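You operate a simulated robot arm through the tools that you are given. There is no shell and no other tool. Be economical: measure what you need, move in short steps, check, and stop when the job is done.

Carry out the task below with a simulated robot arm. There is one attempt and no reset: what you move stays moved.

## Task
Wipe the stain off the spare cover, grease the bare patch on its rim and lay the cover gasket on.
Fine: grey pad, then the green brush with grease from the tin on the red cart; gasket last; pad and brush go back.
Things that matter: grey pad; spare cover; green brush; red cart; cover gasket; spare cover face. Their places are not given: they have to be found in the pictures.

It is judged by the outcome, as a careful person would: the job done as asked, and still so three seconds after it is handed in. It fails if anything else is knocked over, pushed out of place, dropped, spilled or broken. Lids that push on must go on centred and level and be pressed home; caps that screw on are set level and turned clockwise until they are tight.

## Robot
A 6-joint arm with a two-finger parallel gripper, fixed in place. Base frame: the origin is at the foot of the arm, x ahead of it, y to its left, z up. Lengths are in cm, angles in rad, forces in N, time in s.
With the tool pointing down near the work surface it reaches from about 14 to 84 cm from the base axis. Its first joint turns from -2.897 to 2.897 rad. Payload 3.91 kg.
Tool frame: the origin (TCP) lies between the finger pads and is the grasp point; the fingertips stand 3 cm ahead of it; z points along the fingers, y is the line along which they close. The gripper opens to 11 cm. The fingers are 2 cm wide and 1 cm thick; the gripper's body (4.8 by 11.2 cm) begins 5.5 cm behind the TCP.
Orientation is that of the tool frame in the base frame, as a unit quaternion [w, x, y, z]. With the fingers straight down and closing along the base's y, the tool's x points along the base's -x, its y along +y and its z along -z.

## Interface
- The arm moves only by the tool jog_arm. Its arguments are lists of equal length, an entry for each row: "turn": the turn, a rotation vector about the base's x, y, z in units of 8 degrees (1.0 is 8 degrees), a list of three; "translation": the shift along the base's x, y, z in units of 20 mm (1.0 is 20 mm), a list of three; "claw": the finger opening in cm, from 0 to 11. In form: {"turn": [[wx, wy, wz], ...], "translation": [[dx, dy, dz], ...], "claw": [claw, ...]}. A call has 1 to 8 rows; each row shifts and turns the commanded pose from where the row before left it. A call with a number of a shift or a turn outside -1 to 1 is refused whole. Rows are played at 5 a second. More than 5 cm and 0.15 rad between two rows, or a gripper value outside its range, and nothing of the call is played. A pose out of reach is approached as far as the arm can. The call stops where the force on the tool passes 80 N (or 10 N more than at its start, if that is more) or the arm is blocked; 0.2 s more then pass. Each finger travels about 10.8 cm/s and halts on what it meets, pressing with about 20 N; the grip force reading is that of the motor and also rises with nothing between the fingers. The clock runs only during rows and for 0.2 s after the last one: add rows that do not move to give the fingers time. It gives the time, the measured TCP pose, the force on the tool (base axes), the opening and the grip force at its end, in the units of the frame above (readings bear some noise).
- Cameras (640 x 400 px; columns grow to the right, rows downward): "scene" is fixed at [40.77, 64.24, 173.22]; the picture's right is [-0.53, 0.84, 0.00], its down [0.59, 0.37, -0.72] and it looks along [-0.61, -0.38, -0.70] (base axes); focal length 214 px, centre (320, 200). "wrist" rides on the gripper at [-3.6, 0, -5.7] in the tool frame; the picture's right is [0.00, -1.00, 0.00], its down [0.97, 0.00, -0.24] and it looks along [0.24, 0.00, 0.97] (tool axes); focal length 218 px, centre (320, 200).
- capture(camera): a new picture of that camera. No time passes.
- raise_lower(by): slides the trunk up (or, below 0, down) by that many cm; the arm rides with it, the base frame stays. It gives what a move gives, with no picture.
- measure_at(camera, pixels): for up to 12 pixels [column, row] of the newest picture of that camera ("zoom" is the newest enlarged one), the place [x, y, z] in the base frame of the surface seen there, good to about 0.2 cm, but the place of the scene camera against the robot may be out by one fixed shift of up to 1.2 cm in any direction. No time passes.
- inspect(camera, box): a new picture of the part [left, top, right, bottom] of that camera's present view, enlarged. No time passes.
- close_job(): hands the job in; it is judged then, once.

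Keep the steps short. Do not move on a guess: measure, check each grasp and each placing, and mend mistakes. In all there are 80 turns and 46 pictures (those below and enlarged ones count). Leave the gripper open and the arm clear of the work at the hand-in unless told otherwise, and finish with a single line.

The tools are called after "Call:" by a JSON object that holds its "name" and its "arguments". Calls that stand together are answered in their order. jog_arm: Moves the arm, as the interface text tells. Its arguments: {"type":"object","properties":{"turn":{"type":"array","items":{"type":"array","items":{"type":"number"}}},"translation":{"type":"array","items":{"type":"array","items":{"type":"number"}}},"claw":{"type":"array","items":{"type":"number"}}},"required":["turn","translation","claw"]} The other tools are called the same way: raise_lower (by) slides the trunk up or down; capture (camera) takes a picture; measure_at (camera, pixels) gives the place of the surface under pixels of a picture; inspect (camera, box) takes an enlarged picture of a part of a camera's view; close_job () hands the job in.

At the start:

```text
t: 0.0
tcp_pos: [13.05, 33.38, 133.57]
orientation: [0.0, 0.0, 1.0, 0.0]
force: [-0.5, 0.0, -0.2]
gripper_width: 10.97
grip_force: 0.1
trunk travel left (down, up): [-47.5, 6.5]
```

scene: 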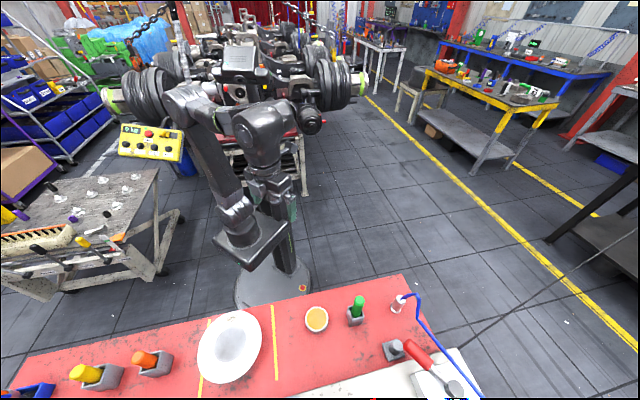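
wrist: 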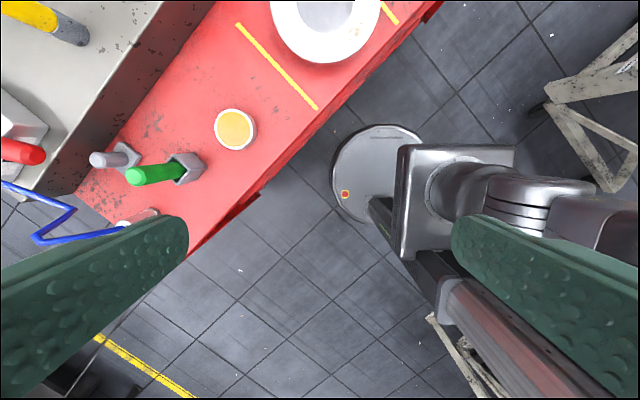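

I see a red cart with a pale disc near (230,345), an orange tin (317,319), a green brush (357,308) and a grey block (393,350). I'll enlarge these to identify them.

Call:
{"name": "inspect", "arguments": {"camera": "scene", "box": [180, 270, 340, 400]}}

Call:
{"name": "inspect", "arguments": {"camera": "scene", "box": [330, 270, 490, 400]}}

Call:
{"name": "inspect", "arguments": {"camera": "scene", "box": [0, 300, 200, 400]}}

```text
3.08 times, centred on (260, 335) of scene
```

zoom: 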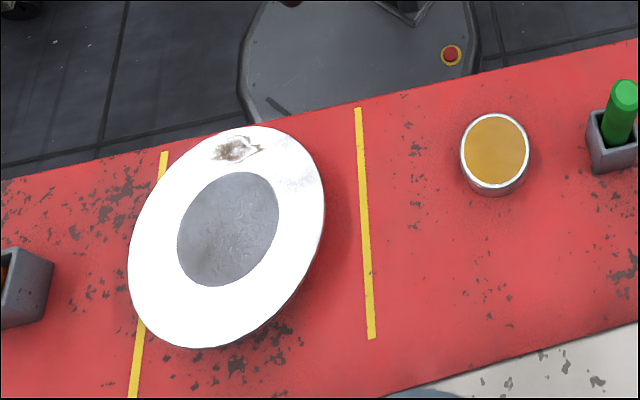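

```text
3.08 times, centred on (410, 335) of scene
```

zoom: 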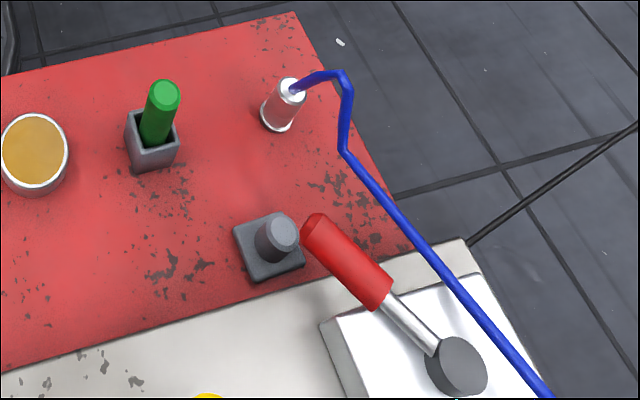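

```text
3.20 times, centred on (100, 350) of scene
```

zoom: 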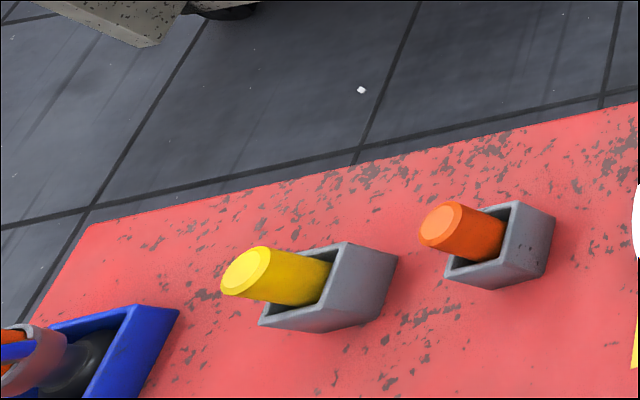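

The pale disc with a brown stain (near 238,307) looks like the spare cover. The grey pad with a knob is near (393,350). I haven't seen the gasket yet, so I'll measure these points first.

Call:
{"name": "measure_at", "arguments": {"camera": "scene", "pixels": [[239, 307], [230, 345], [225, 382], [200, 350], [260, 335], [317, 319], [358, 299], [357, 320], [393, 352], [396, 344], [275, 350], [300, 370]]}}

Call:
{"name": "measure_at", "arguments": {"camera": "wrist", "pixels": [[235, 130], [322, 55], [325, 12], [135, 176], [185, 168], [95, 158], [125, 155], [275, 75], [250, 20], [150, 50], [80, 60], [65, 28]]}}

```text
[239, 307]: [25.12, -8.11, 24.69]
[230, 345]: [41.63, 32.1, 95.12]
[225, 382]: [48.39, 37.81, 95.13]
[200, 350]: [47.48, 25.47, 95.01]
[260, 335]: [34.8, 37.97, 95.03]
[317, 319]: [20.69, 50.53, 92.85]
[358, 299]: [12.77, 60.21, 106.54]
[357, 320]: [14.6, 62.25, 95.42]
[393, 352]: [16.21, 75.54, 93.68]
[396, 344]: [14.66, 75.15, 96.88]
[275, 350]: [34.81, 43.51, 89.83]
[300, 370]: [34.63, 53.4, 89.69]
```

```text
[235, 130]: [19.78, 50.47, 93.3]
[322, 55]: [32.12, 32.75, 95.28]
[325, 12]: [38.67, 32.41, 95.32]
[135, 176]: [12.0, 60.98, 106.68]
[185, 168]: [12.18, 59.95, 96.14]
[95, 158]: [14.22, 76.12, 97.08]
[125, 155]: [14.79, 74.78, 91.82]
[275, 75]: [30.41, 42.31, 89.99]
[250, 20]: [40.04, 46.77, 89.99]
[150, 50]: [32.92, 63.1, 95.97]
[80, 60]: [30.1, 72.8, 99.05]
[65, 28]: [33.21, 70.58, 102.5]
```

The wrist and scene cameras agree to within about 1 cm. The cover face is at z≈95 around (41,32). I'll move forward to look for the gasket and see the whole cover.

Call:
{"name": "jog_arm", "arguments": {"turn": [[0, 0, 0], [0, 0, 0], [0, 0, 0], [0, 0, 0], [0, 0, 0], [0, 0, 0], [0, 0, 0], [0, 0, 0]], "translation": [[1, 0.4, 0], [1, 0.4, 0], [1, 0.4, 0], [1, 0.4, 0], [1, 0.4, 0], [1, 0.4, 0], [1, 0.4, 0], [1, 0.4, 0]], "claw": [11, 11, 11, 11, 11, 11, 11, 11]}}

Call:
{"name": "jog_arm", "arguments": {"turn": [[0, 0, 0], [0, 0, 0], [0, 0, 0], [0, 0, 0]], "translation": [[1, 0.5, 0], [1, 0.5, 0], [1, 0.5, 0], [1, 0.5, 0]], "claw": [11, 11, 11, 11]}}

Call:
{"name": "capture", "arguments": {"camera": "wrist"}}

```text
t: 1.8
tcp_pos: [29.1, 39.8, 133.66]
orientation: [0.0, 0.0, 1.0, 0.001]
force: [0.1, 0.5, 0.2]
gripper_width: 11.0
grip_force: 0.0
trunk travel left (down, up): [-47.5, 6.5]
```

```text
t: 2.8
tcp_pos: [36.87, 43.72, 133.63]
orientation: [0.0, 0.0, 1.0, 0.0]
force: [-0.3, -0.2, 0.0]
gripper_width: 10.99
grip_force: 0.1
trunk travel left (down, up): [-47.5, 6.5]
```

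```text
40 pictures are left
```

wrist: 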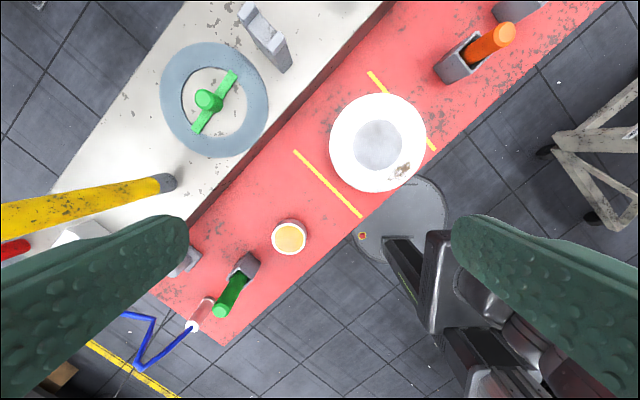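

The cover gasket is the blue-grey ring with a green cross-handle at (214,100) on the beige table. I'll enlarge the cover and the gasket and measure them.

Call:
{"name": "inspect", "arguments": {"camera": "wrist", "box": [312, 80, 440, 200]}}

Call:
{"name": "measure_at", "arguments": {"camera": "wrist", "pixels": [[377, 95], [377, 190], [330, 143], [425, 143], [378, 143], [403, 169], [214, 43], [214, 156], [161, 100], [268, 100], [208, 100], [228, 76]]}}

Call:
{"name": "inspect", "arguments": {"camera": "wrist", "box": [150, 35, 280, 165]}}

Call:
{"name": "measure_at", "arguments": {"camera": "wrist", "pixels": [[234, 72], [196, 129], [204, 98], [220, 85], [190, 145], [255, 110], [210, 120], [183, 98], [243, 98], [150, 150], [265, 40], [390, 172]]}}

```text
3.33 times, centred on (376, 140) of wrist
```

zoom: 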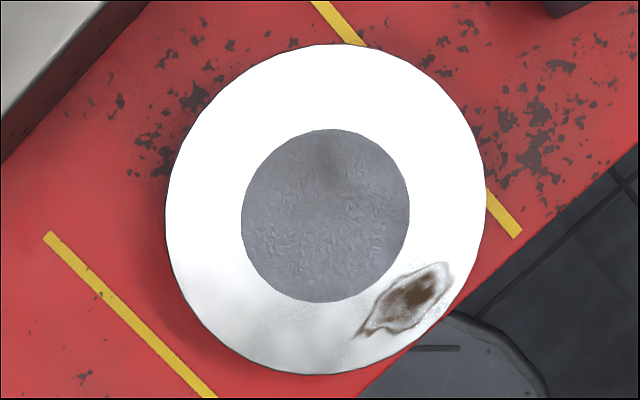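

```text
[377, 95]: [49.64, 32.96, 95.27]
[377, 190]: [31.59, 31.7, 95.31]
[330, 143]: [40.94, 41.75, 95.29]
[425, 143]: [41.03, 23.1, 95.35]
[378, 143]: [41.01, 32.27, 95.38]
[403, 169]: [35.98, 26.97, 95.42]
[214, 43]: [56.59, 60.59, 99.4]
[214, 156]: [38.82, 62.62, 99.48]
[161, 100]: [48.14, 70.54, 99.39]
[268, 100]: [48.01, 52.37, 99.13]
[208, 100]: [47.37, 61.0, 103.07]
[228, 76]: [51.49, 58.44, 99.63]
```

```text
3.08 times, centred on (215, 100) of wrist
```

zoom: 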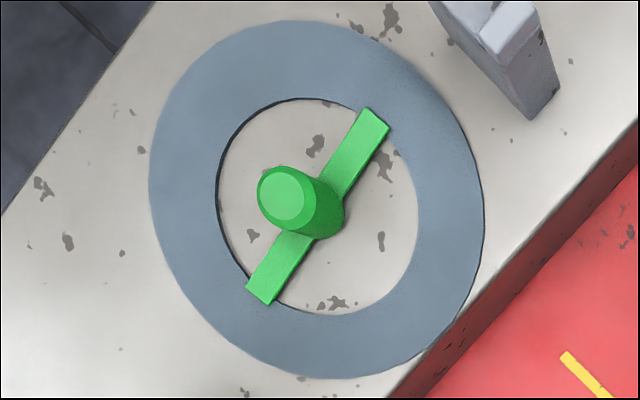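

```text
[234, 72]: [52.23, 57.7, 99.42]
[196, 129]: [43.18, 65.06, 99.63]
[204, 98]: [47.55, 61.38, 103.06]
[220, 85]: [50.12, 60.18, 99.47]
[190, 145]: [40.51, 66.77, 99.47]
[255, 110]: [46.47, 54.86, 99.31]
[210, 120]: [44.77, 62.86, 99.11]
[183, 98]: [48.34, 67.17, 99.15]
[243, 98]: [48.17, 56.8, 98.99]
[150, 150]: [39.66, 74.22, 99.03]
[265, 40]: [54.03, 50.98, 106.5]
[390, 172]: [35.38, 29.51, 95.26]
```

The gasket is centred near (47.6,61.4) with its handle top at z≈103. The cover is centred near (41,32.4) with its face at z≈95.3. I don't see the bare patch clearly because of glare, so I'll look from closer above the cover.

Call:
{"name": "jog_arm", "arguments": {"turn": [[0, 0, 0], [0, 0, 0], [0, 0, 0], [0, 0, 0], [0, 0, 0], [0, 0, 0], [0, 0, 0], [0, 0, 0]], "translation": [[0.38, -0.73, -1], [0.38, -0.73, -1], [0.38, -0.73, -1], [0.38, -0.73, -1], [0.38, -0.73, -1], [0.38, -0.73, -1], [0.38, -0.73, -1], [0.38, -0.73, -1]], "claw": [11, 11, 11, 11, 11, 11, 11, 11]}}

Call:
{"name": "inspect", "arguments": {"camera": "wrist", "box": [200, 50, 440, 290]}}

```text
t: 4.6
tcp_pos: [42.92, 31.9, 117.65]
orientation: [0.0, 0.0, 1.0, 0.001]
force: [0.0, 0.2, -0.6]
gripper_width: 11.01
grip_force: 0.1
trunk travel left (down, up): [-47.5, 6.5]
```

```text
1.67 times, centred on (320, 170) of wrist
```

zoom: 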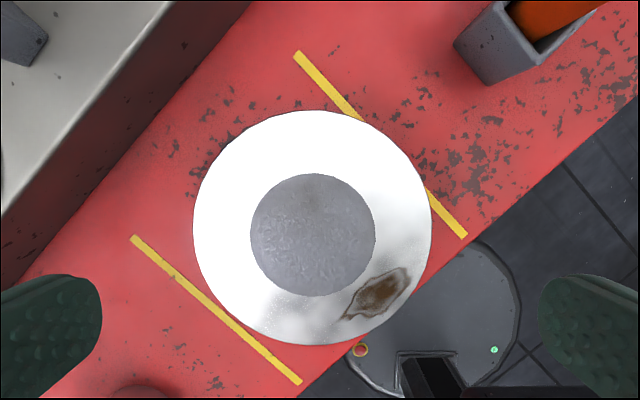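

The white glare shifts with the view. The stain is near zoom (378,293). I'll enlarge more from both cameras to find the bare patch.

Call:
{"name": "inspect", "arguments": {"camera": "scene", "box": [192, 306, 268, 388]}}

Call:
{"name": "inspect", "arguments": {"camera": "wrist", "box": [270, 150, 370, 270]}}

```text
4.88 times, centred on (230, 347) of scene
```

zoom: 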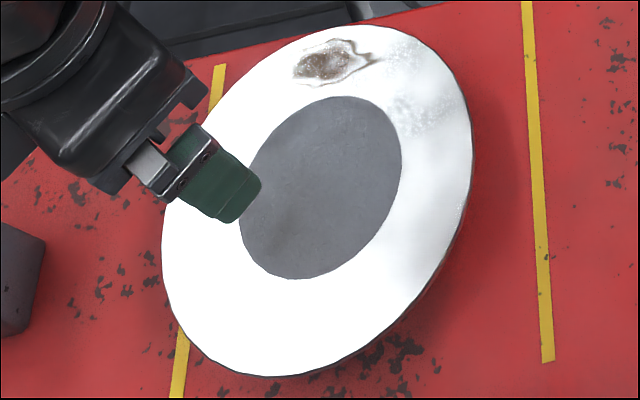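

```text
3.33 times, centred on (320, 210) of wrist
```

zoom: 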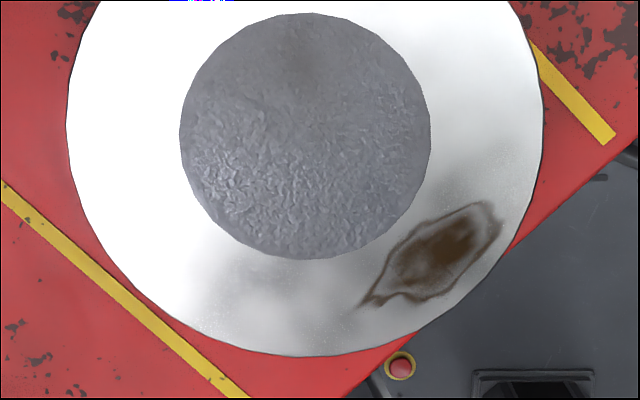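

There is a faint speckled patch beside the stain at scene zoom (420,100) and possibly at wrist zoom (265,290). I'll measure whether they are the same spot.

Call:
{"name": "measure_at", "arguments": {"camera": "zoom", "pixels": [[265, 290], [225, 280], [310, 310], [435, 250], [375, 300], [495, 210], [300, 355], [540, 130], [68, 130], [305, 135], [180, 135], [430, 135]]}}

Call:
{"name": "capture", "arguments": {"camera": "scene"}}

Call:
{"name": "measure_at", "arguments": {"camera": "scene", "pixels": [[250, 326], [246, 324], [255, 324], [231, 318], [255, 335], [225, 347], [249, 320]]}}

```text
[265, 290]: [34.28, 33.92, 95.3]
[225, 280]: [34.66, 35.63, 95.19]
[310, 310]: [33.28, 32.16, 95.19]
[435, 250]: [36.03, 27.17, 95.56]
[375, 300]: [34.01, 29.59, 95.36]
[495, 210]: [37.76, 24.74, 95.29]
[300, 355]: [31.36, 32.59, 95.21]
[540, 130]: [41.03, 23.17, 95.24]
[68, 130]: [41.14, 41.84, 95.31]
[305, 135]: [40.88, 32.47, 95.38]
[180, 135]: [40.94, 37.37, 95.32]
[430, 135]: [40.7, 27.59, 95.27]
```

```text
34 pictures are left
```

scene: 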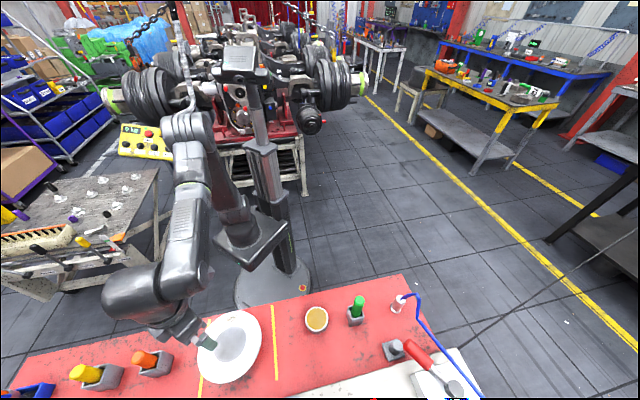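

```text
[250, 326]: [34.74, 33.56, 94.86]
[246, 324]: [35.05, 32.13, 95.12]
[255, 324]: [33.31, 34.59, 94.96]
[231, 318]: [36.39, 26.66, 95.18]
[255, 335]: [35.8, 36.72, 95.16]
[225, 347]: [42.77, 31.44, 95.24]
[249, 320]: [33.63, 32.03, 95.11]
```

Both views put a dull speckled patch near (34.3,33.7), and the stain spans (34,29.6) to (37.8,24.7). I'll check the patch obliquely on the way to the pad.

Call:
{"name": "jog_arm", "arguments": {"turn": [[0, 0, 0], [0, 0, 0], [0, 0, 0], [0, 0, 0], [0, 0, 0], [0, 0, 0], [0, 0, 0], [0, 0, 0]], "translation": [[-1, 1, 0], [-1, 1, 0], [-1, 1, 0], [-1, 1, 0], [-1, 1, 0], [-1, 1, 0], [-1, 1, 0], [-1, 1, 0]], "claw": [11, 11, 11, 11, 11, 11, 11, 11]}}

Call:
{"name": "capture", "arguments": {"camera": "wrist"}}

```text
t: 6.4
tcp_pos: [26.82, 48.17, 117.87]
orientation: [0.0, 0.0, 1.0, 0.0]
force: [0.7, 0.4, -0.3]
gripper_width: 11.0
grip_force: 0.1
trunk travel left (down, up): [-47.5, 6.5]
```

```text
33 pictures are left
```

wrist: 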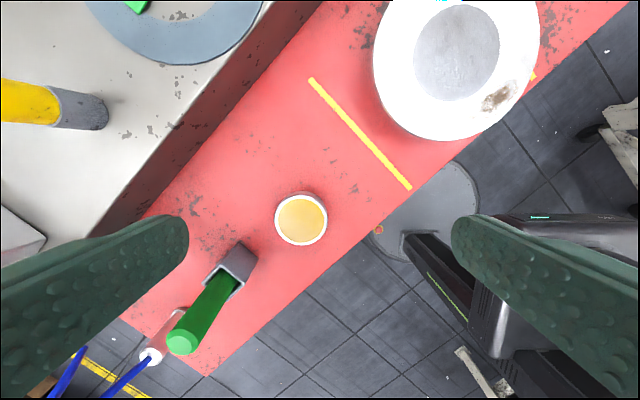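

Call:
{"name": "inspect", "arguments": {"camera": "wrist", "box": [370, 0, 550, 145]}}

Call:
{"name": "measure_at", "arguments": {"camera": "wrist", "pixels": [[182, 340], [215, 300], [235, 262], [252, 258], [218, 262], [237, 246], [301, 220], [277, 220], [326, 220], [301, 245], [250, 246], [213, 275]]}}

```text
2.76 times, centred on (460, 72) of wrist
```

zoom: 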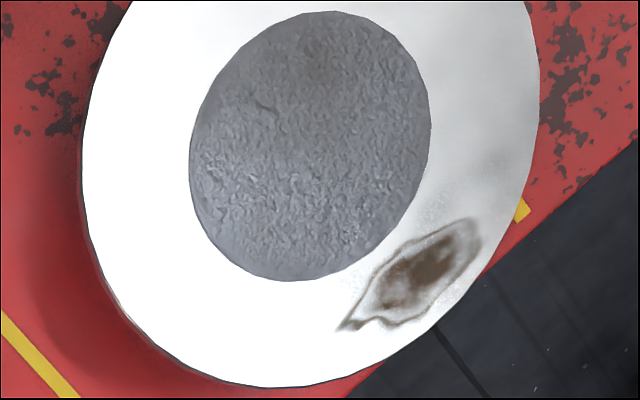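

```text
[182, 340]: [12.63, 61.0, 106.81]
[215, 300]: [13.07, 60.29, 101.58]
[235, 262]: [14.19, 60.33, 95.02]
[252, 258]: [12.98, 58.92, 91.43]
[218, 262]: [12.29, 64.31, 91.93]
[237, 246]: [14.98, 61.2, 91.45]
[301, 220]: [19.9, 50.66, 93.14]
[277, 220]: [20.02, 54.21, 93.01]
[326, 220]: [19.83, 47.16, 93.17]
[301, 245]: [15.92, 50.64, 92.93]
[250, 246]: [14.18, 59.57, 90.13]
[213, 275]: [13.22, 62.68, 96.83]
```

The dull spots vanish from this angle, so they may be reflections. I'll recheck the rim after wiping. The brush handle top is at (12.6,61,106.8) and the tin centre at (19.9,50.7,93). Now I'll move toward the pad, keeping high, and look.

Call:
{"name": "jog_arm", "arguments": {"turn": [[0, 0, 0], [0, 0, 0], [0, 0, 0], [0, 0, 0], [0, 0, 0], [0, 0, 0], [0, 0, 0], [0, 0, 0]], "translation": [[-0.6, 1, 0.3], [-0.6, 1, 0.3], [-0.6, 1, 0], [-0.6, 1, 0], [-0.6, 1, 0], [-0.6, 1, 0], [-0.6, 1, 0], [-0.6, 1, 0]], "claw": [11, 11, 11, 11, 11, 11, 11, 11]}}

Call:
{"name": "capture", "arguments": {"camera": "wrist"}}

Call:
{"name": "capture", "arguments": {"camera": "scene"}}

```text
t: 8.2
tcp_pos: [17.34, 63.97, 119.14]
orientation: [0.0, 0.0, 1.0, 0.0]
force: [0.3, 0.1, 0.1]
gripper_width: 11.02
grip_force: 0.1
trunk travel left (down, up): [-47.5, 6.5]
```

```text
31 pictures are left
```

wrist: 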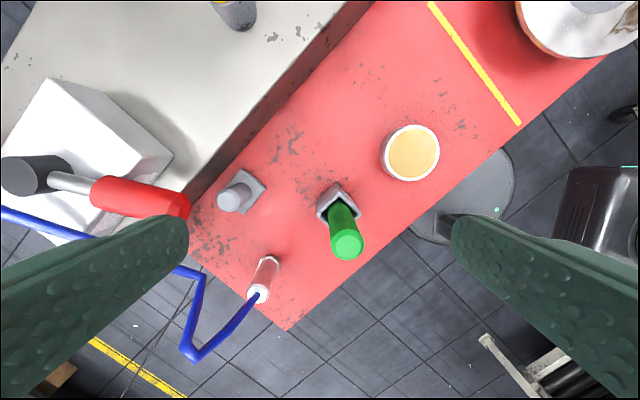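

```text
30 pictures are left
```

scene: 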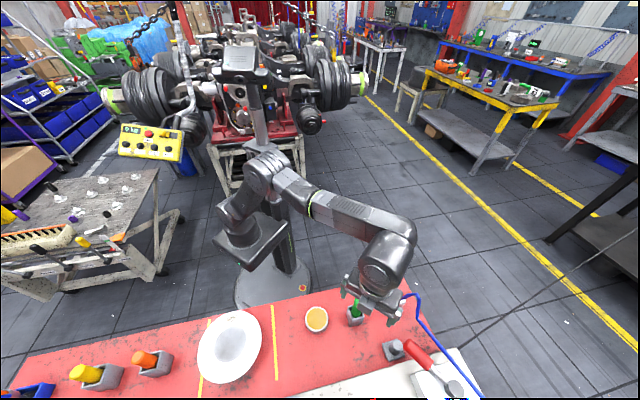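

The pad's post is at (235,197), the red-handled tool lies close by at (140,198), and a blue line runs from the bottle at (260,290). I'll measure the clearances.

Call:
{"name": "measure_at", "arguments": {"camera": "wrist", "pixels": [[233, 198], [248, 169], [265, 186], [240, 214], [250, 190], [222, 205], [243, 190], [180, 207], [150, 198], [198, 275], [190, 352], [256, 297]]}}

Call:
{"name": "inspect", "arguments": {"camera": "wrist", "box": [160, 140, 300, 240]}}

```text
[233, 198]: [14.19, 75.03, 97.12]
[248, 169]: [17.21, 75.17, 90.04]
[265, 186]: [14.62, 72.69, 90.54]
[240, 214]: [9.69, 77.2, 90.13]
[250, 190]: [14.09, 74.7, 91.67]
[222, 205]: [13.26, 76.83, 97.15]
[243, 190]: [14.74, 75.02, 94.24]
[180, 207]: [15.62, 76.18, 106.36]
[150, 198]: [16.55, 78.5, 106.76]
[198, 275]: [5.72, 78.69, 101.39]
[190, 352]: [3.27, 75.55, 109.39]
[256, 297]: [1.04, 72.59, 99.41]
```

```text
4.00 times, centred on (230, 190) of wrist
```

zoom: 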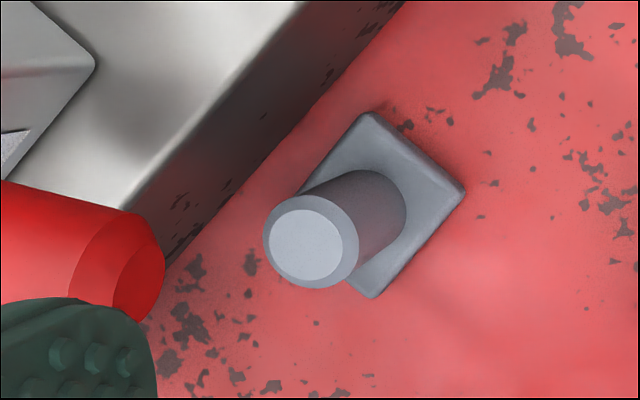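

The red handle overhangs the pad at z≈104-107, so a straight-down grasp would hit it. I plan to tilt the hand away toward -y. First I'll measure the handle end, the wall and the pad knob in the enlarged picture.

Call:
{"name": "measure_at", "arguments": {"camera": "zoom", "pixels": [[305, 245], [270, 240], [350, 240], [310, 285], [310, 205], [462, 190], [372, 115], [375, 295], [155, 280], [125, 225], [130, 205], [300, 6]]}}

Call:
{"name": "measure_at", "arguments": {"camera": "wrist", "pixels": [[185, 195], [160, 190], [186, 215], [110, 183], [105, 210], [188, 268], [204, 285], [220, 340], [206, 277], [150, 255], [188, 190], [180, 213]]}}

```text
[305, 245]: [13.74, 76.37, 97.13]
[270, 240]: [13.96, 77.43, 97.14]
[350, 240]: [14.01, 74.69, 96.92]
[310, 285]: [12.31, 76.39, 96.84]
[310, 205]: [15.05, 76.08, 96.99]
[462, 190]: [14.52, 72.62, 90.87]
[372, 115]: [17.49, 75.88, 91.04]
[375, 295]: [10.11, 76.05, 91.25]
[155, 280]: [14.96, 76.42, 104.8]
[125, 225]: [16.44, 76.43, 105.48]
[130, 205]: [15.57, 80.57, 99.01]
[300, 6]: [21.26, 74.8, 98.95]
```

```text
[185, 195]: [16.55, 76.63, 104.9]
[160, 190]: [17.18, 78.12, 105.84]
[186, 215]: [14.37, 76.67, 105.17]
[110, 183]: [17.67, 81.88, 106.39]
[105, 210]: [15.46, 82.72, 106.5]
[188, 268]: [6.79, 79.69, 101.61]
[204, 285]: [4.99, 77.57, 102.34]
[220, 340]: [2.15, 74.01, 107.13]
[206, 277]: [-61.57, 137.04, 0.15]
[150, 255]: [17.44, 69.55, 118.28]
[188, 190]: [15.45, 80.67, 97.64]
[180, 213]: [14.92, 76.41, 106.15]
```

The knob centre is (13.9,76.1), its top is at 97.1 and its radius is about 1.5. The handle end is at y≥76, z≥103. I'll yaw -90° so the fingers close along x, then tilt 32° about x so the hand leans toward -y. I'm staying high while I do this.

Call:
{"name": "jog_arm", "arguments": {"turn": [[0, 0, -1], [0, 0, -1], [0, 0, -1], [0, 0, -1], [0, 0, -1], [0, 0, -1], [0, 0, -1], [0, 0, -1]], "translation": [[0, 0, 0], [0, 0, 0], [0, 0, 0], [0, 0, 0], [0, 0, 0], [0, 0, 0], [0, 0, 0], [0, 0, 0]], "claw": [11, 11, 10, 9, 8, 7, 6, 6]}}

Call:
{"name": "jog_arm", "arguments": {"turn": [[0, 0, -1], [0, 0, -1], [0, 0, -1], [0, 0, -0.25], [1, 0, 0], [1, 0, 0], [1, 0, 0], [1, 0, 0]], "translation": [[-0.4, 0, 0], [-0.4, 0, 0], [-0.4, 0, 0], [-0.4, 0, 0], [0, 0.5, -0.5], [0, 0.5, -0.5], [0, 0.5, -0.5], [0, 0.5, -0.5]], "claw": [6, 6, 6, 6, 6, 6, 6, 6]}}

Call:
{"name": "capture", "arguments": {"camera": "wrist"}}

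```text
t: 10.0
tcp_pos: [17.4, 64.1, 118.9]
orientation: [0.0, 0.532, 0.847, 0.0]
force: [0.0, -0.2, 0.1]
gripper_width: 5.98
grip_force: 0.0
trunk travel left (down, up): [-47.5, 6.5]
```

```text
t: 11.8
tcp_pos: [17.21, 68.01, 114.81]
orientation: [-0.19, 0.66, 0.698, 0.201]
force: [0.5, 0.7, 0.3]
gripper_width: 5.98
grip_force: 0.1
out of reach, approached as far as the arm can: row 3, 4
trunk travel left (down, up): [-47.5, 6.5]
```

```text
28 pictures are left
```

wrist: 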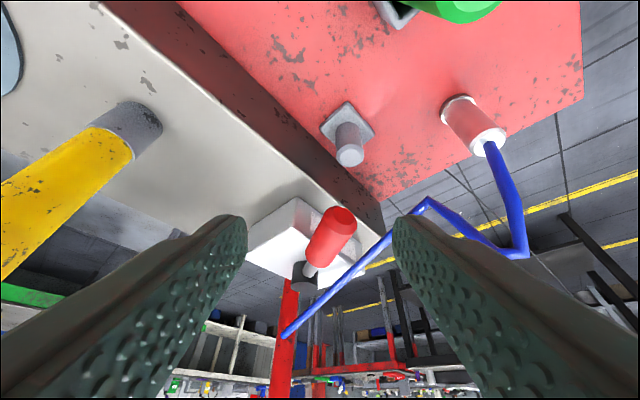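

The x shift fell short: it reads 17.2 where I wanted 14. The tilt is right. I'll do a short correction toward the approach line at (13.9,68.7,107).

Call:
{"name": "jog_arm", "arguments": {"turn": [[0, 0, 0], [0, 0, 0], [0, 0, 0], [0, 0, 0]], "translation": [[-0.41, 0.09, -0.97], [-0.41, 0.09, -0.97], [-0.41, 0.09, -0.97], [-0.41, 0.09, -0.97]], "claw": [6, 6, 6, 6]}}

```text
t: 12.8
tcp_pos: [14.42, 68.62, 106.98]
orientation: [-0.193, 0.657, 0.701, 0.197]
force: [0.1, -0.1, 0.6]
gripper_width: 6.01
grip_force: 0.1
out of reach, approached as far as the arm can: row 4
trunk travel left (down, up): [-47.5, 6.5]
```

There seems to be a joint limit in yaw here. I'll turn yaw back by 10° and shift to the matching approach line at (15.5,68.9,107).

Call:
{"name": "jog_arm", "arguments": {"turn": [[0, 0, 0.65], [0, 0, 0.6]], "translation": [[0.3, 0.07, 0], [0.27, 0.07, 0]], "claw": [6, 6]}}

Call:
{"name": "capture", "arguments": {"camera": "wrist"}}

Call:
{"name": "measure_at", "arguments": {"camera": "wrist", "pixels": [[320, 100], [320, 120], [340, 120]]}}

```text
t: 13.4
tcp_pos: [15.45, 68.82, 107.06]
orientation: [-0.207, 0.597, 0.753, 0.182]
force: [0.1, 0.1, -0.1]
gripper_width: 5.99
grip_force: 0.1
trunk travel left (down, up): [-47.5, 6.5]
```

```text
27 pictures are left
```

wrist: 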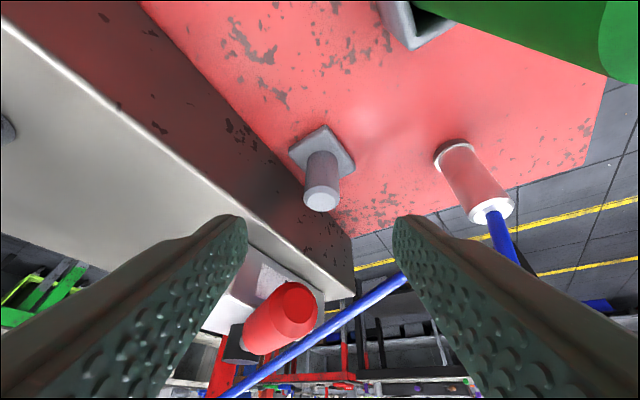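

```text
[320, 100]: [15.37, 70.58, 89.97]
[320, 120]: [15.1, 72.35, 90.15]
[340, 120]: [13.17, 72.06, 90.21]
```

The tool axis now points at the knob. With the wall beside it, I'll narrow the opening to 4.4 and advance along the axis toward (13.9,76.1,95.7), stopping partway to check.

Call:
{"name": "jog_arm", "arguments": {"turn": [[0, 0, 0], [0, 0, 0], [0, 0, 0], [0, 0, 0]], "translation": [[-0.125, 0.607, -0.947], [-0.125, 0.607, -0.947], [-0.125, 0.607, -0.947], [-0.125, 0.607, -0.947]], "claw": [5, 4.4, 4.4, 4.4]}}

Call:
{"name": "capture", "arguments": {"camera": "wrist"}}

```text
t: 14.4
tcp_pos: [14.56, 73.85, 99.43]
orientation: [-0.208, 0.597, 0.753, 0.182]
force: [-0.5, -0.3, -0.1]
gripper_width: 4.42
grip_force: 0.0
trunk travel left (down, up): [-47.5, 6.5]
```

```text
26 pictures are left
```

wrist: 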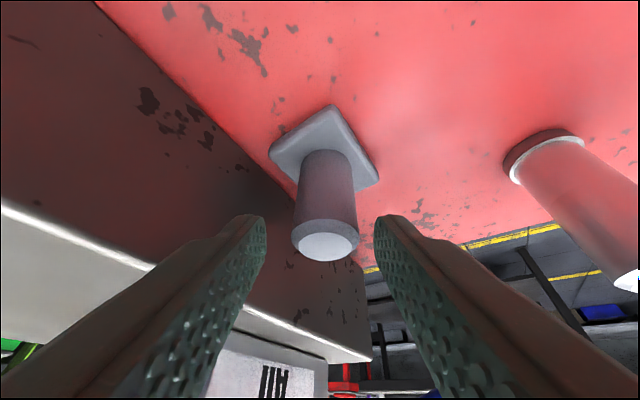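

The knob is centred between the fingers (about 325 against 320). I'll finish the advance and close.

Call:
{"name": "jog_arm", "arguments": {"turn": [[0, 0, 0], [0, 0, 0], [0, 0, 0], [0, 0, 0], [0, 0, 0]], "translation": [[-0.16, 0.56, -0.93], [-0.16, 0.56, -0.93], [0, 0, 0], [0, 0, 0], [0, 0, 0]], "claw": [4.4, 4.4, 2.5, 1.5, 1.5]}}

```text
t: 15.6
tcp_pos: [13.9, 76.0, 95.74]
orientation: [-0.208, 0.596, 0.754, 0.182]
force: [-1.9, 1.7, 2.5]
gripper_width: 3.12
grip_force: 20.1
trunk travel left (down, up): [-47.5, 6.5]
```

The pad knob is gripped at 3.12 cm. I'll withdraw along the tool axis, away from the handle, then go up.

Call:
{"name": "jog_arm", "arguments": {"turn": [[0, 0, 0], [0, 0, 0], [0, 0, 0], [0, 0, 0], [0, 0, 0], [0, 0, 0], [0, 0, 0], [0, 0, 0]], "translation": [[0, 0, 0.4], [0.1, -0.5, 0.9], [0.125, -0.6, 0.95], [0.125, -0.6, 0.95], [0.125, -0.6, 0.95], [0.125, -0.6, 0.95], [0.3, 0, 1], [0.8, 0, 1]], "claw": [1.5, 1.5, 1.5, 1.5, 1.5, 1.5, 1.5, 1.5]}}

Call:
{"name": "jog_arm", "arguments": {"turn": [[0, 0, 0], [0, 0, 0], [0, 0, 0], [0, 0, 0], [0, 0, 0], [0, 0, 0], [0, 0, 0], [0, 0, 0]], "translation": [[0.8, -0.5, 0.3], [0.8, -0.5, 0], [0.5, -1, 0], [0.5, -1, 0], [0.5, -1, 0], [0.5, -1, 0], [0.5, -1, 0], [0.5, -1, 0]], "claw": [1.5, 1.5, 1.5, 1.5, 1.5, 1.5, 1.5, 1.5]}}

Call:
{"name": "capture", "arguments": {"camera": "wrist"}}

```text
t: 17.4
tcp_pos: [17.22, 70.19, 109.81]
orientation: [-0.208, 0.596, 0.754, 0.182]
force: [-0.2, -1.1, -0.5]
gripper_width: 1.52
grip_force: 0.1
trunk travel left (down, up): [-47.5, 6.5]
```

```text
t: 19.2
tcp_pos: [26.51, 55.99, 110.58]
orientation: [-0.207, 0.597, 0.753, 0.183]
force: [0.3, -0.1, 0.5]
gripper_width: 1.49
grip_force: 0.0
trunk travel left (down, up): [-47.5, 6.5]
```

```text
25 pictures are left
```

wrist: 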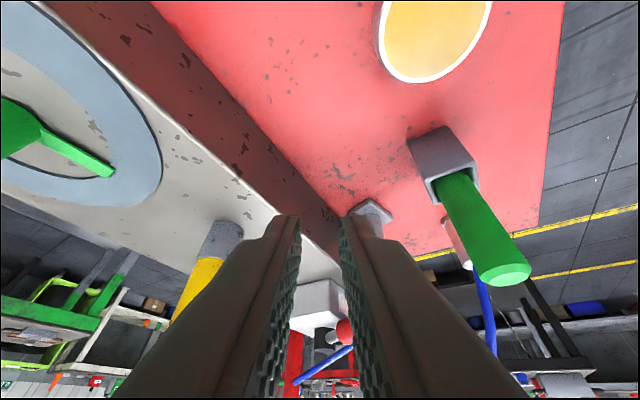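

The gripper reads 1.5, so the pad slipped out. I'll look at where the pad is now.

Call:
{"name": "inspect", "arguments": {"camera": "scene", "box": [340, 290, 460, 390]}}

Call:
{"name": "measure_at", "arguments": {"camera": "zoom", "pixels": [[285, 230], [275, 260], [240, 240], [310, 290], [295, 235]]}}

```text
4.00 times, centred on (400, 340) of scene
```

zoom: 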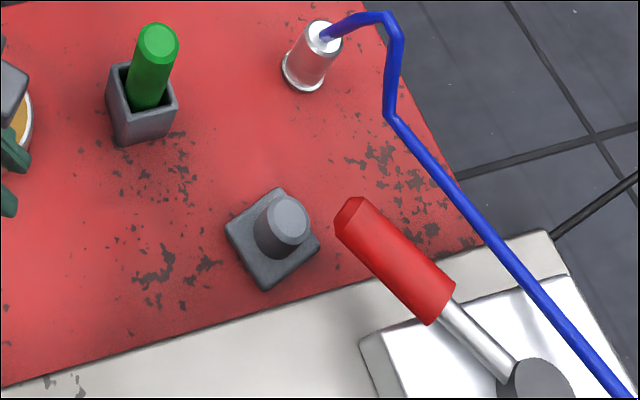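

```text
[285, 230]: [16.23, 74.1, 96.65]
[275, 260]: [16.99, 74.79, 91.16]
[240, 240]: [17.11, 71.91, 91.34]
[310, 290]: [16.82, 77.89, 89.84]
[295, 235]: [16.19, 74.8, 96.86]
```

The pad is still upright, moved about 2 cm from its place toward -y. I'll go back to the approach line and regrasp, lifting more slowly and checking.

Call:
{"name": "jog_arm", "arguments": {"turn": [[0, 0, 0], [0, 0, 0], [0, 0, 0], [0, 0, 0], [0, 0, 0], [0, 0, 0]], "translation": [[-0.9, 0.9, 0], [-0.9, 0.9, 0], [-0.9, 0.9, 0], [-0.9, 0.9, -0.3], [-0.9, 0.9, -0.6], [-0.6, 0.7, -0.8]], "claw": [1.5, 3, 4.6, 4.6, 4.6, 4.6]}}

Call:
{"name": "capture", "arguments": {"camera": "wrist"}}

```text
t: 20.6
tcp_pos: [16.29, 66.63, 107.12]
orientation: [-0.207, 0.597, 0.754, 0.182]
force: [-0.9, 0.0, 0.6]
gripper_width: 4.64
grip_force: 0.0
trunk travel left (down, up): [-47.5, 6.5]
```

```text
23 pictures are left
```

wrist: 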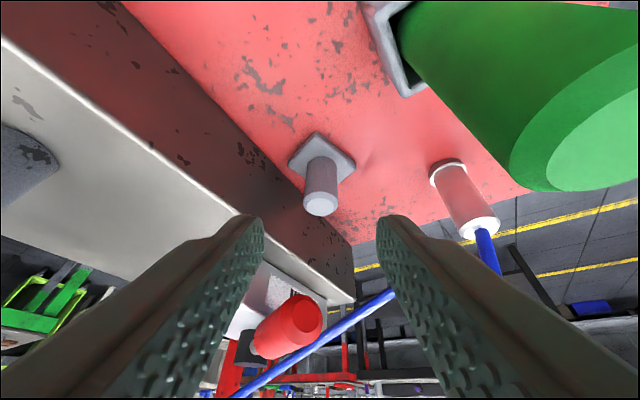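

Call:
{"name": "measure_at", "arguments": {"camera": "wrist", "pixels": [[320, 204], [307, 200], [334, 200], [320, 170], [318, 195], [289, 162], [354, 166], [317, 133], [308, 175], [337, 180]]}}

Call:
{"name": "inspect", "arguments": {"camera": "wrist", "box": [270, 120, 370, 225]}}

```text
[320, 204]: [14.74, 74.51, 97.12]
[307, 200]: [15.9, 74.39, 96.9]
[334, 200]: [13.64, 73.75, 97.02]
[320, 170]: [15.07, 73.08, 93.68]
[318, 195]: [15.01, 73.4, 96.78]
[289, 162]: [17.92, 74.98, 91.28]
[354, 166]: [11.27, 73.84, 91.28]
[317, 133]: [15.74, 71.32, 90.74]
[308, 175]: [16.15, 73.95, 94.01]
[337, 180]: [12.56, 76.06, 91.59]
```

```text
3.81 times, centred on (320, 172) of wrist
```

zoom: 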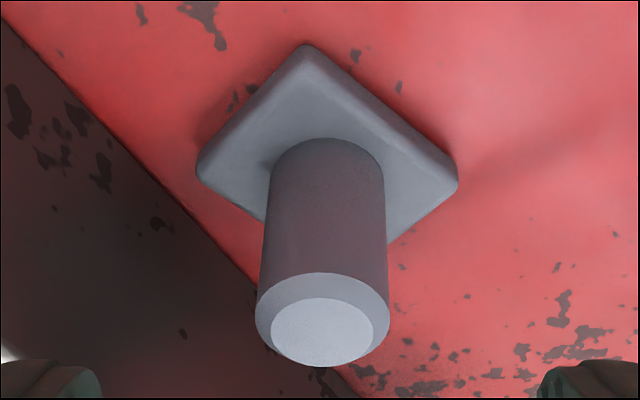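

The knob is now at (14.75,74.5), aligned with the tool axis. I'll advance to z=95.0, close fully and hold.

Call:
{"name": "jog_arm", "arguments": {"turn": [[0, 0, 0], [0, 0, 0], [0, 0, 0], [0, 0, 0], [0, 0, 0], [0, 0, 0], [0, 0, 0]], "translation": [[-0.11, 0.562, -0.866], [-0.11, 0.562, -0.866], [-0.11, 0.562, -0.866], [-0.11, 0.562, -0.866], [-0.11, 0.562, -0.866], [-0.11, 0.562, -0.866], [-0.11, 0.562, -0.866]], "claw": [4.6, 4.6, 4.6, 4.6, 4.6, 4.6, 4.6]}}

Call:
{"name": "jog_arm", "arguments": {"turn": [[0, 0, 0], [0, 0, 0], [0, 0, 0], [0, 0, 0], [0, 0, 0], [0, 0, 0], [0, 0, 0]], "translation": [[0, 0, 0], [0, 0, 0], [0, 0, 0], [0, 0, 0], [0, 0, 0.1], [0, 0, 0.2], [0, 0, 0.2]], "claw": [3.6, 2, 0, 0, 0, 0, 0]}}

Call:
{"name": "capture", "arguments": {"camera": "wrist"}}

```text
t: 22.2
tcp_pos: [14.98, 74.65, 94.97]
orientation: [-0.208, 0.596, 0.754, 0.182]
force: [0.0, 0.0, 0.6]
gripper_width: 4.59
grip_force: 0.1
trunk travel left (down, up): [-47.5, 6.5]
```

```text
t: 23.8
tcp_pos: [14.71, 74.52, 96.03]
orientation: [-0.207, 0.597, 0.754, 0.18]
force: [0.1, -0.5, -0.8]
gripper_width: 3.05
grip_force: 20.2
trunk travel left (down, up): [-47.5, 6.5]
```

```text
21 pictures are left
```

wrist: 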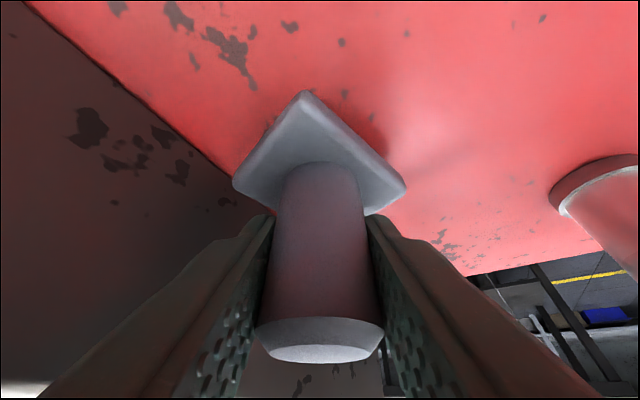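

It's held at 3.05 cm and appears lifted. I'll continue gently back along the axis and check the width.

Call:
{"name": "jog_arm", "arguments": {"turn": [[0, 0, 0], [0, 0, 0], [0, 0, 0], [0, 0, 0], [0, 0, 0], [0, 0, 0], [0, 0, 0], [0, 0, 0]], "translation": [[0, -0.15, 0.4], [0.05, -0.3, 0.5], [0.07, -0.4, 0.6], [0.08, -0.4, 0.6], [0.08, -0.4, 0.6], [0.08, -0.4, 0.6], [0.08, -0.4, 0.6], [0.05, -0.2, 0.6]], "claw": [0, 0, 0, 0, 0, 0, 0, 0]}}

Call:
{"name": "capture", "arguments": {"camera": "wrist"}}

```text
t: 25.6
tcp_pos: [15.77, 69.08, 105.1]
orientation: [-0.207, 0.596, 0.754, 0.182]
force: [0.9, 1.0, -1.1]
gripper_width: 3.04
grip_force: 20.3
trunk travel left (down, up): [-47.5, 6.5]
```

```text
20 pictures are left
```

wrist: 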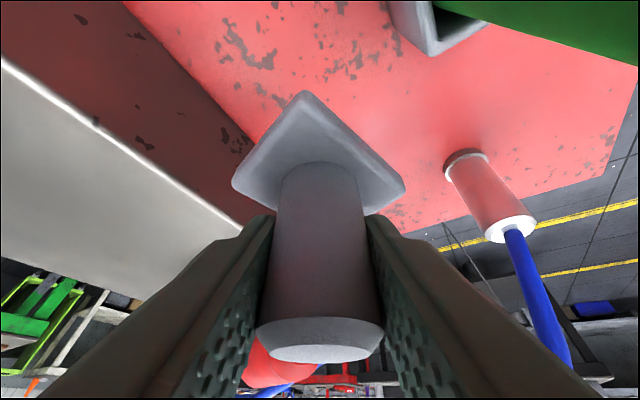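

The pad is firmly held and level. Its bottom is about 5.0 below the TCP. I'll carry it up, around the brush and on toward the cover.

Call:
{"name": "jog_arm", "arguments": {"turn": [[0, 0, 0], [0, 0, 0], [0, 0, 0], [0, 0, 0], [0, 0, 0], [0, 0, 0], [0, 0, 0], [0, 0, 0]], "translation": [[0.5, 0, 0.5], [0.7, 0, 0.6], [0.7, 0, 0.6], [0.5, -0.6, 0], [0.4, -0.9, 0], [0.4, -0.9, 0], [0.4, -0.9, 0], [0.4, -0.9, 0]], "claw": [0, 0, 0, 0, 0, 0, 0, 0]}}

Call:
{"name": "jog_arm", "arguments": {"turn": [[0, 0, 0], [0, 0, 0], [0, 0, 0], [0, 0, 0], [0, 0, 0], [0, 0, 0], [0, 0, 0], [0, 0, 0]], "translation": [[0.4, -0.9, 0], [0.4, -0.9, 0], [0.4, -0.9, 0], [0.4, -0.9, 0], [0.4, -0.9, 0], [0.4, -0.9, 0], [0.4, -0.9, 0], [0.4, -0.9, 0]], "claw": [0, 0, 0, 0, 0, 0, 0, 0]}}

```text
t: 27.4
tcp_pos: [23.72, 60.6, 108.44]
orientation: [-0.208, 0.596, 0.754, 0.182]
force: [-1.2, -0.3, -0.6]
gripper_width: 3.03
grip_force: 20.0
trunk travel left (down, up): [-47.5, 6.5]
```

```text
t: 29.2
tcp_pos: [30.15, 46.2, 108.33]
orientation: [-0.208, 0.597, 0.753, 0.182]
force: [-0.5, 0.8, -0.5]
gripper_width: 3.07
grip_force: 19.9
trunk travel left (down, up): [-47.5, 6.5]
```

Call:
{"name": "jog_arm", "arguments": {"turn": [[0, 0, 0], [0, 0, 0], [0, 0, 0], [0, 0, 0], [0, 0, 0], [0, 0, 0], [0, 0, 0], [0, 0, 0]], "translation": [[0.3, -0.95, 0], [0.3, -0.95, 0], [0.3, -0.95, 0], [0.3, -0.95, -0.2], [0.3, -0.95, -0.4], [0.3, -0.95, -0.4], [0.3, -0.95, -0.4], [0.2, -0.8, -0.4]], "claw": [0, 0, 0, 0, 0, 0, 0, 0]}}

Call:
{"name": "capture", "arguments": {"camera": "wrist"}}

```text
t: 31.0
tcp_pos: [34.64, 31.3, 104.85]
orientation: [-0.207, 0.597, 0.754, 0.182]
force: [0.3, -0.8, -0.6]
gripper_width: 3.04
grip_force: 20.2
trunk travel left (down, up): [-47.5, 6.5]
```

```text
19 pictures are left
```

wrist: 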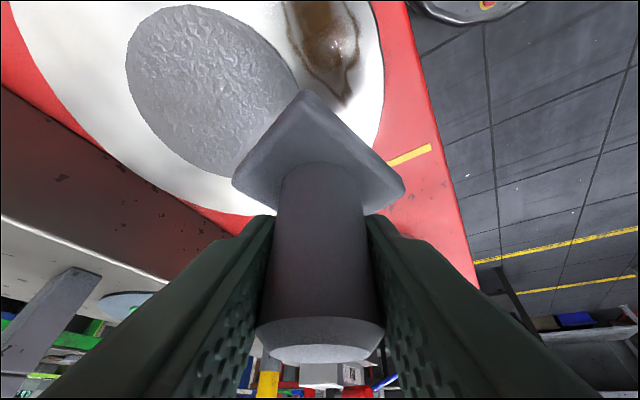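

The stain lies just ahead of the pad. I'll lower to just above the face at the stain's near end, then feel for contact.

Call:
{"name": "jog_arm", "arguments": {"turn": [[0, 0, 0], [0, 0, 0], [0, 0, 0], [0, 0, 0]], "translation": [[0, -0.3, -0.7], [0, -0.3, -0.7], [0, 0, -0.6], [0, 0, -0.1]], "claw": [0, 0, 0, 0]}}

Call:
{"name": "jog_arm", "arguments": {"turn": [[0, 0, 0], [0, 0, 0]], "translation": [[0, 0, -0.1], [0, 0, -0.05]], "claw": [0, 0]}}

```text
t: 32.0
tcp_pos: [34.78, 30.25, 100.52]
orientation: [-0.208, 0.596, 0.754, 0.182]
force: [-0.6, -0.5, -0.6]
gripper_width: 3.04
grip_force: 19.7
trunk travel left (down, up): [-47.5, 6.5]
```

```text
t: 32.6
tcp_pos: [34.77, 30.22, 100.31]
orientation: [-0.208, 0.597, 0.753, 0.183]
force: [0.6, 0.3, 0.0]
gripper_width: 3.06
grip_force: 20.2
trunk travel left (down, up): [-47.5, 6.5]
```

Call:
{"name": "jog_arm", "arguments": {"turn": [[0, 0, 0], [0, 0, 0]], "translation": [[0, 0, -0.07], [0, 0, -0.05]], "claw": [0, 0]}}

Call:
{"name": "jog_arm", "arguments": {"turn": [[0, 0, 0], [0, 0, 0]], "translation": [[0, 0, -0.05], [0, 0, 0]], "claw": [0, 0]}}

```text
t: 33.2
tcp_pos: [34.72, 30.28, 100.23]
orientation: [-0.208, 0.597, 0.753, 0.184]
force: [1.3, 0.1, 17.9]
gripper_width: 3.06
grip_force: 19.8
trunk travel left (down, up): [-47.5, 6.5]
```

```text
t: 33.8
tcp_pos: [34.75, 30.33, 100.2]
orientation: [-0.207, 0.596, 0.754, 0.184]
force: [0.9, 2.4, 27.1]
gripper_width: 3.08
grip_force: 19.4
trunk travel left (down, up): [-47.5, 6.5]
```

Contact is at about z=100.25 and the force is 27 N, more than I need. I'll ease to about 10 N and stroke along the stain toward (37.8,25) and back.

Call:
{"name": "jog_arm", "arguments": {"turn": [[0, 0, 0], [0, 0, 0], [0, 0, 0], [0, 0, 0], [0, 0, 0], [0, 0, 0]], "translation": [[0, 0, -0.0], [0, 0, 0.09], [0.15, -0.3, 0], [0.3, -0.5, 0], [0.3, -0.5, 0], [0.3, -0.5, 0]], "claw": [0, 0, 0, 0, 0, 0]}}

```text
t: 35.2
tcp_pos: [36.74, 26.5, 100.28]
orientation: [-0.207, 0.597, 0.754, 0.182]
force: [-0.5, 0.0, 2.1]
gripper_width: 3.08
grip_force: 19.9
trunk travel left (down, up): [-47.5, 6.5]
```

The contact is light at 2 N, so I'll press slightly more and do several strokes back and forth.

Call:
{"name": "jog_arm", "arguments": {"turn": [[0, 0, 0], [0, 0, 0], [0, 0, 0], [0, 0, 0], [0, 0, 0], [0, 0, 0], [0, 0, 0], [0, 0, 0]], "translation": [[0, 0, -0.04], [0.3, -0.5, 0], [0.3, -0.4, 0], [-0.3, 0.5, 0], [-0.4, 0.5, 0], [-0.4, 0.5, 0], [-0.4, 0.6, 0], [-0.2, 0.4, 0]], "claw": [0, 0, 0, 0, 0, 0, 0, 0]}}

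Call:
{"name": "jog_arm", "arguments": {"turn": [[0, 0, 0], [0, 0, 0], [0, 0, 0], [0, 0, 0], [0, 0, 0], [0, 0, 0], [0, 0, 0], [0, 0, 0]], "translation": [[0.4, 0, 0], [0.35, -0.5, 0], [0.4, -0.55, 0], [0.4, -0.55, 0], [0.3, -0.5, 0], [-0.3, 0.5, 0], [-0.4, 0.5, 0], [-0.4, 0.5, 0]], "claw": [0, 0, 0, 0, 0, 0, 0, 0]}}

```text
t: 37.0
tcp_pos: [34.64, 29.82, 100.13]
orientation: [-0.207, 0.597, 0.753, 0.183]
force: [2.1, -4.1, 18.3]
gripper_width: 3.07
grip_force: 20.5
trunk travel left (down, up): [-47.5, 6.5]
```

```text
t: 38.8
tcp_pos: [36.02, 28.58, 100.19]
orientation: [-0.208, 0.596, 0.754, 0.181]
force: [1.1, -2.4, 7.5]
gripper_width: 3.07
grip_force: 20.0
trunk travel left (down, up): [-47.5, 6.5]
```

Wiping force was about 8-18 N. I'll lift, back off and look.

Call:
{"name": "jog_arm", "arguments": {"turn": [[0, 0, 0], [0, 0, 0], [0, 0, 0], [0, 0, 0], [0, 0, 0], [0, 0, 0]], "translation": [[0, 0, 0.5], [0, 0, 0.8], [0, 0.3, 0.9], [0, 0.8, 0.9], [0, 0.9, 0.9], [0, 0.9, 0.5]], "claw": [0, 0, 0, 0, 0, 0]}}

Call:
{"name": "capture", "arguments": {"camera": "wrist"}}

```text
t: 40.2
tcp_pos: [36.2, 34.5, 109.17]
orientation: [-0.208, 0.596, 0.754, 0.182]
force: [-0.2, -0.2, -0.4]
gripper_width: 3.04
grip_force: 20.1
trunk travel left (down, up): [-47.5, 6.5]
```

```text
18 pictures are left
```

wrist: 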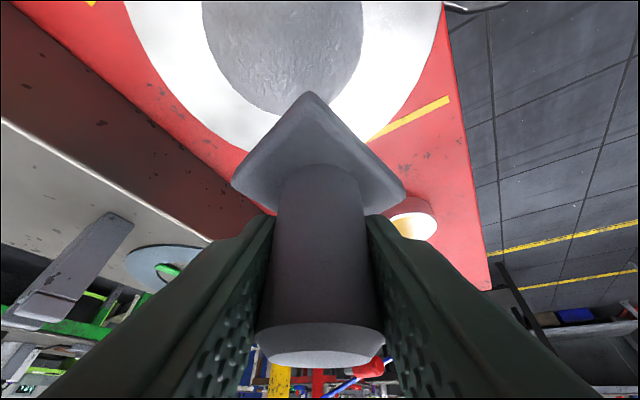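

The stain area at about (400,50) looks clean. I'll verify the whole rim with the scene camera.

Call:
{"name": "inspect", "arguments": {"camera": "scene", "box": [192, 300, 268, 388]}}

```text
4.55 times, centred on (230, 344) of scene
```

zoom: 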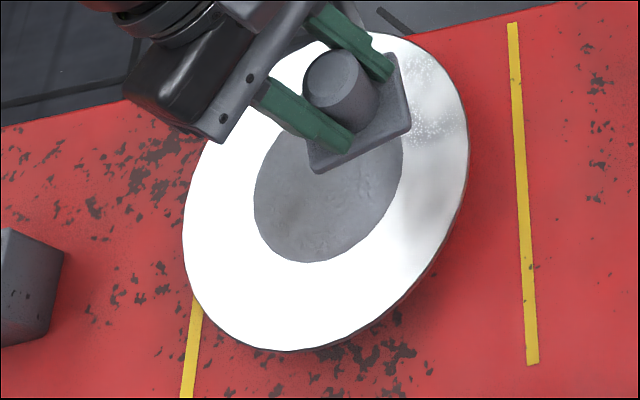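

The arm hides the stain spot, so I'll recheck once it's clear. Now I'll take the pad back by the same route.

Call:
{"name": "jog_arm", "arguments": {"turn": [[0, 0, 0], [0, 0, 0], [0, 0, 0], [0, 0, 0], [0, 0, 0], [0, 0, 0], [0, 0, 0], [0, 0, 0]], "translation": [[-0.4, 0.7, 0], [-0.45, 0.9, 0], [-0.45, 0.9, 0], [-0.45, 0.9, 0], [-0.45, 0.9, 0], [-0.45, 0.9, 0], [-0.45, 0.9, 0], [-0.45, 0.9, 0]], "claw": [0, 0, 0, 0, 0, 0, 0, 0]}}

Call:
{"name": "inspect", "arguments": {"camera": "scene", "box": [192, 300, 268, 388]}}

```text
t: 42.0
tcp_pos: [28.89, 48.38, 109.21]
orientation: [-0.208, 0.597, 0.753, 0.183]
force: [0.7, 0.3, -0.6]
gripper_width: 3.03
grip_force: 19.7
trunk travel left (down, up): [-47.5, 6.5]
```

```text
4.55 times, centred on (230, 344) of scene
```

zoom: 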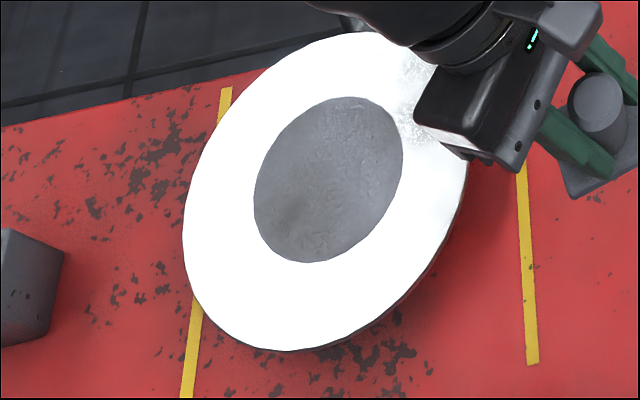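

The stain is gone. A speckled spot beside it at zoom (430,100) is still there, which is a candidate for the bare patch. I'll put the pad back first.

Call:
{"name": "jog_arm", "arguments": {"turn": [[0, 0, 0], [0, 0, 0], [0, 0, 0], [0, 0, 0], [0, 0, 0], [0, 0, 0], [0, 0, 0], [0, 0, 0]], "translation": [[-0.35, 0.9, 0], [-0.35, 0.95, 0], [-0.35, 0.95, 0], [-0.35, 0.95, 0], [-0.35, 0.95, 0], [-0.35, 0.95, 0], [-0.35, 0.95, 0], [-0.35, 0.95, 0]], "claw": [0, 0, 0, 0, 0, 0, 0, 0]}}

Call:
{"name": "jog_arm", "arguments": {"turn": [[0, 0, 0], [0, 0, 0], [0, 0, 0], [0, 0, 0], [0, 0, 0], [0, 0, 0], [0, 0, 0]], "translation": [[-0.6, 0.5, -0.2], [-0.7, 0.5, -0.3], [-0.7, 0.5, -0.4], [-0.7, 0.5, -0.4], [-0.7, 0.5, -0.4], [-0.7, 0.5, -0.4], [0, 0, 0]], "claw": [0, 0, 0, 0, 0, 0, 0]}}

```text
t: 43.8
tcp_pos: [23.49, 63.7, 109.08]
orientation: [-0.208, 0.596, 0.754, 0.183]
force: [0.1, -0.2, -0.6]
gripper_width: 3.06
grip_force: 20.4
trunk travel left (down, up): [-47.5, 6.5]
```

```text
t: 45.4
tcp_pos: [15.17, 69.43, 104.91]
orientation: [-0.208, 0.596, 0.754, 0.182]
force: [-1.4, -0.2, -1.3]
gripper_width: 3.06
grip_force: 20.2
trunk travel left (down, up): [-47.5, 6.5]
```

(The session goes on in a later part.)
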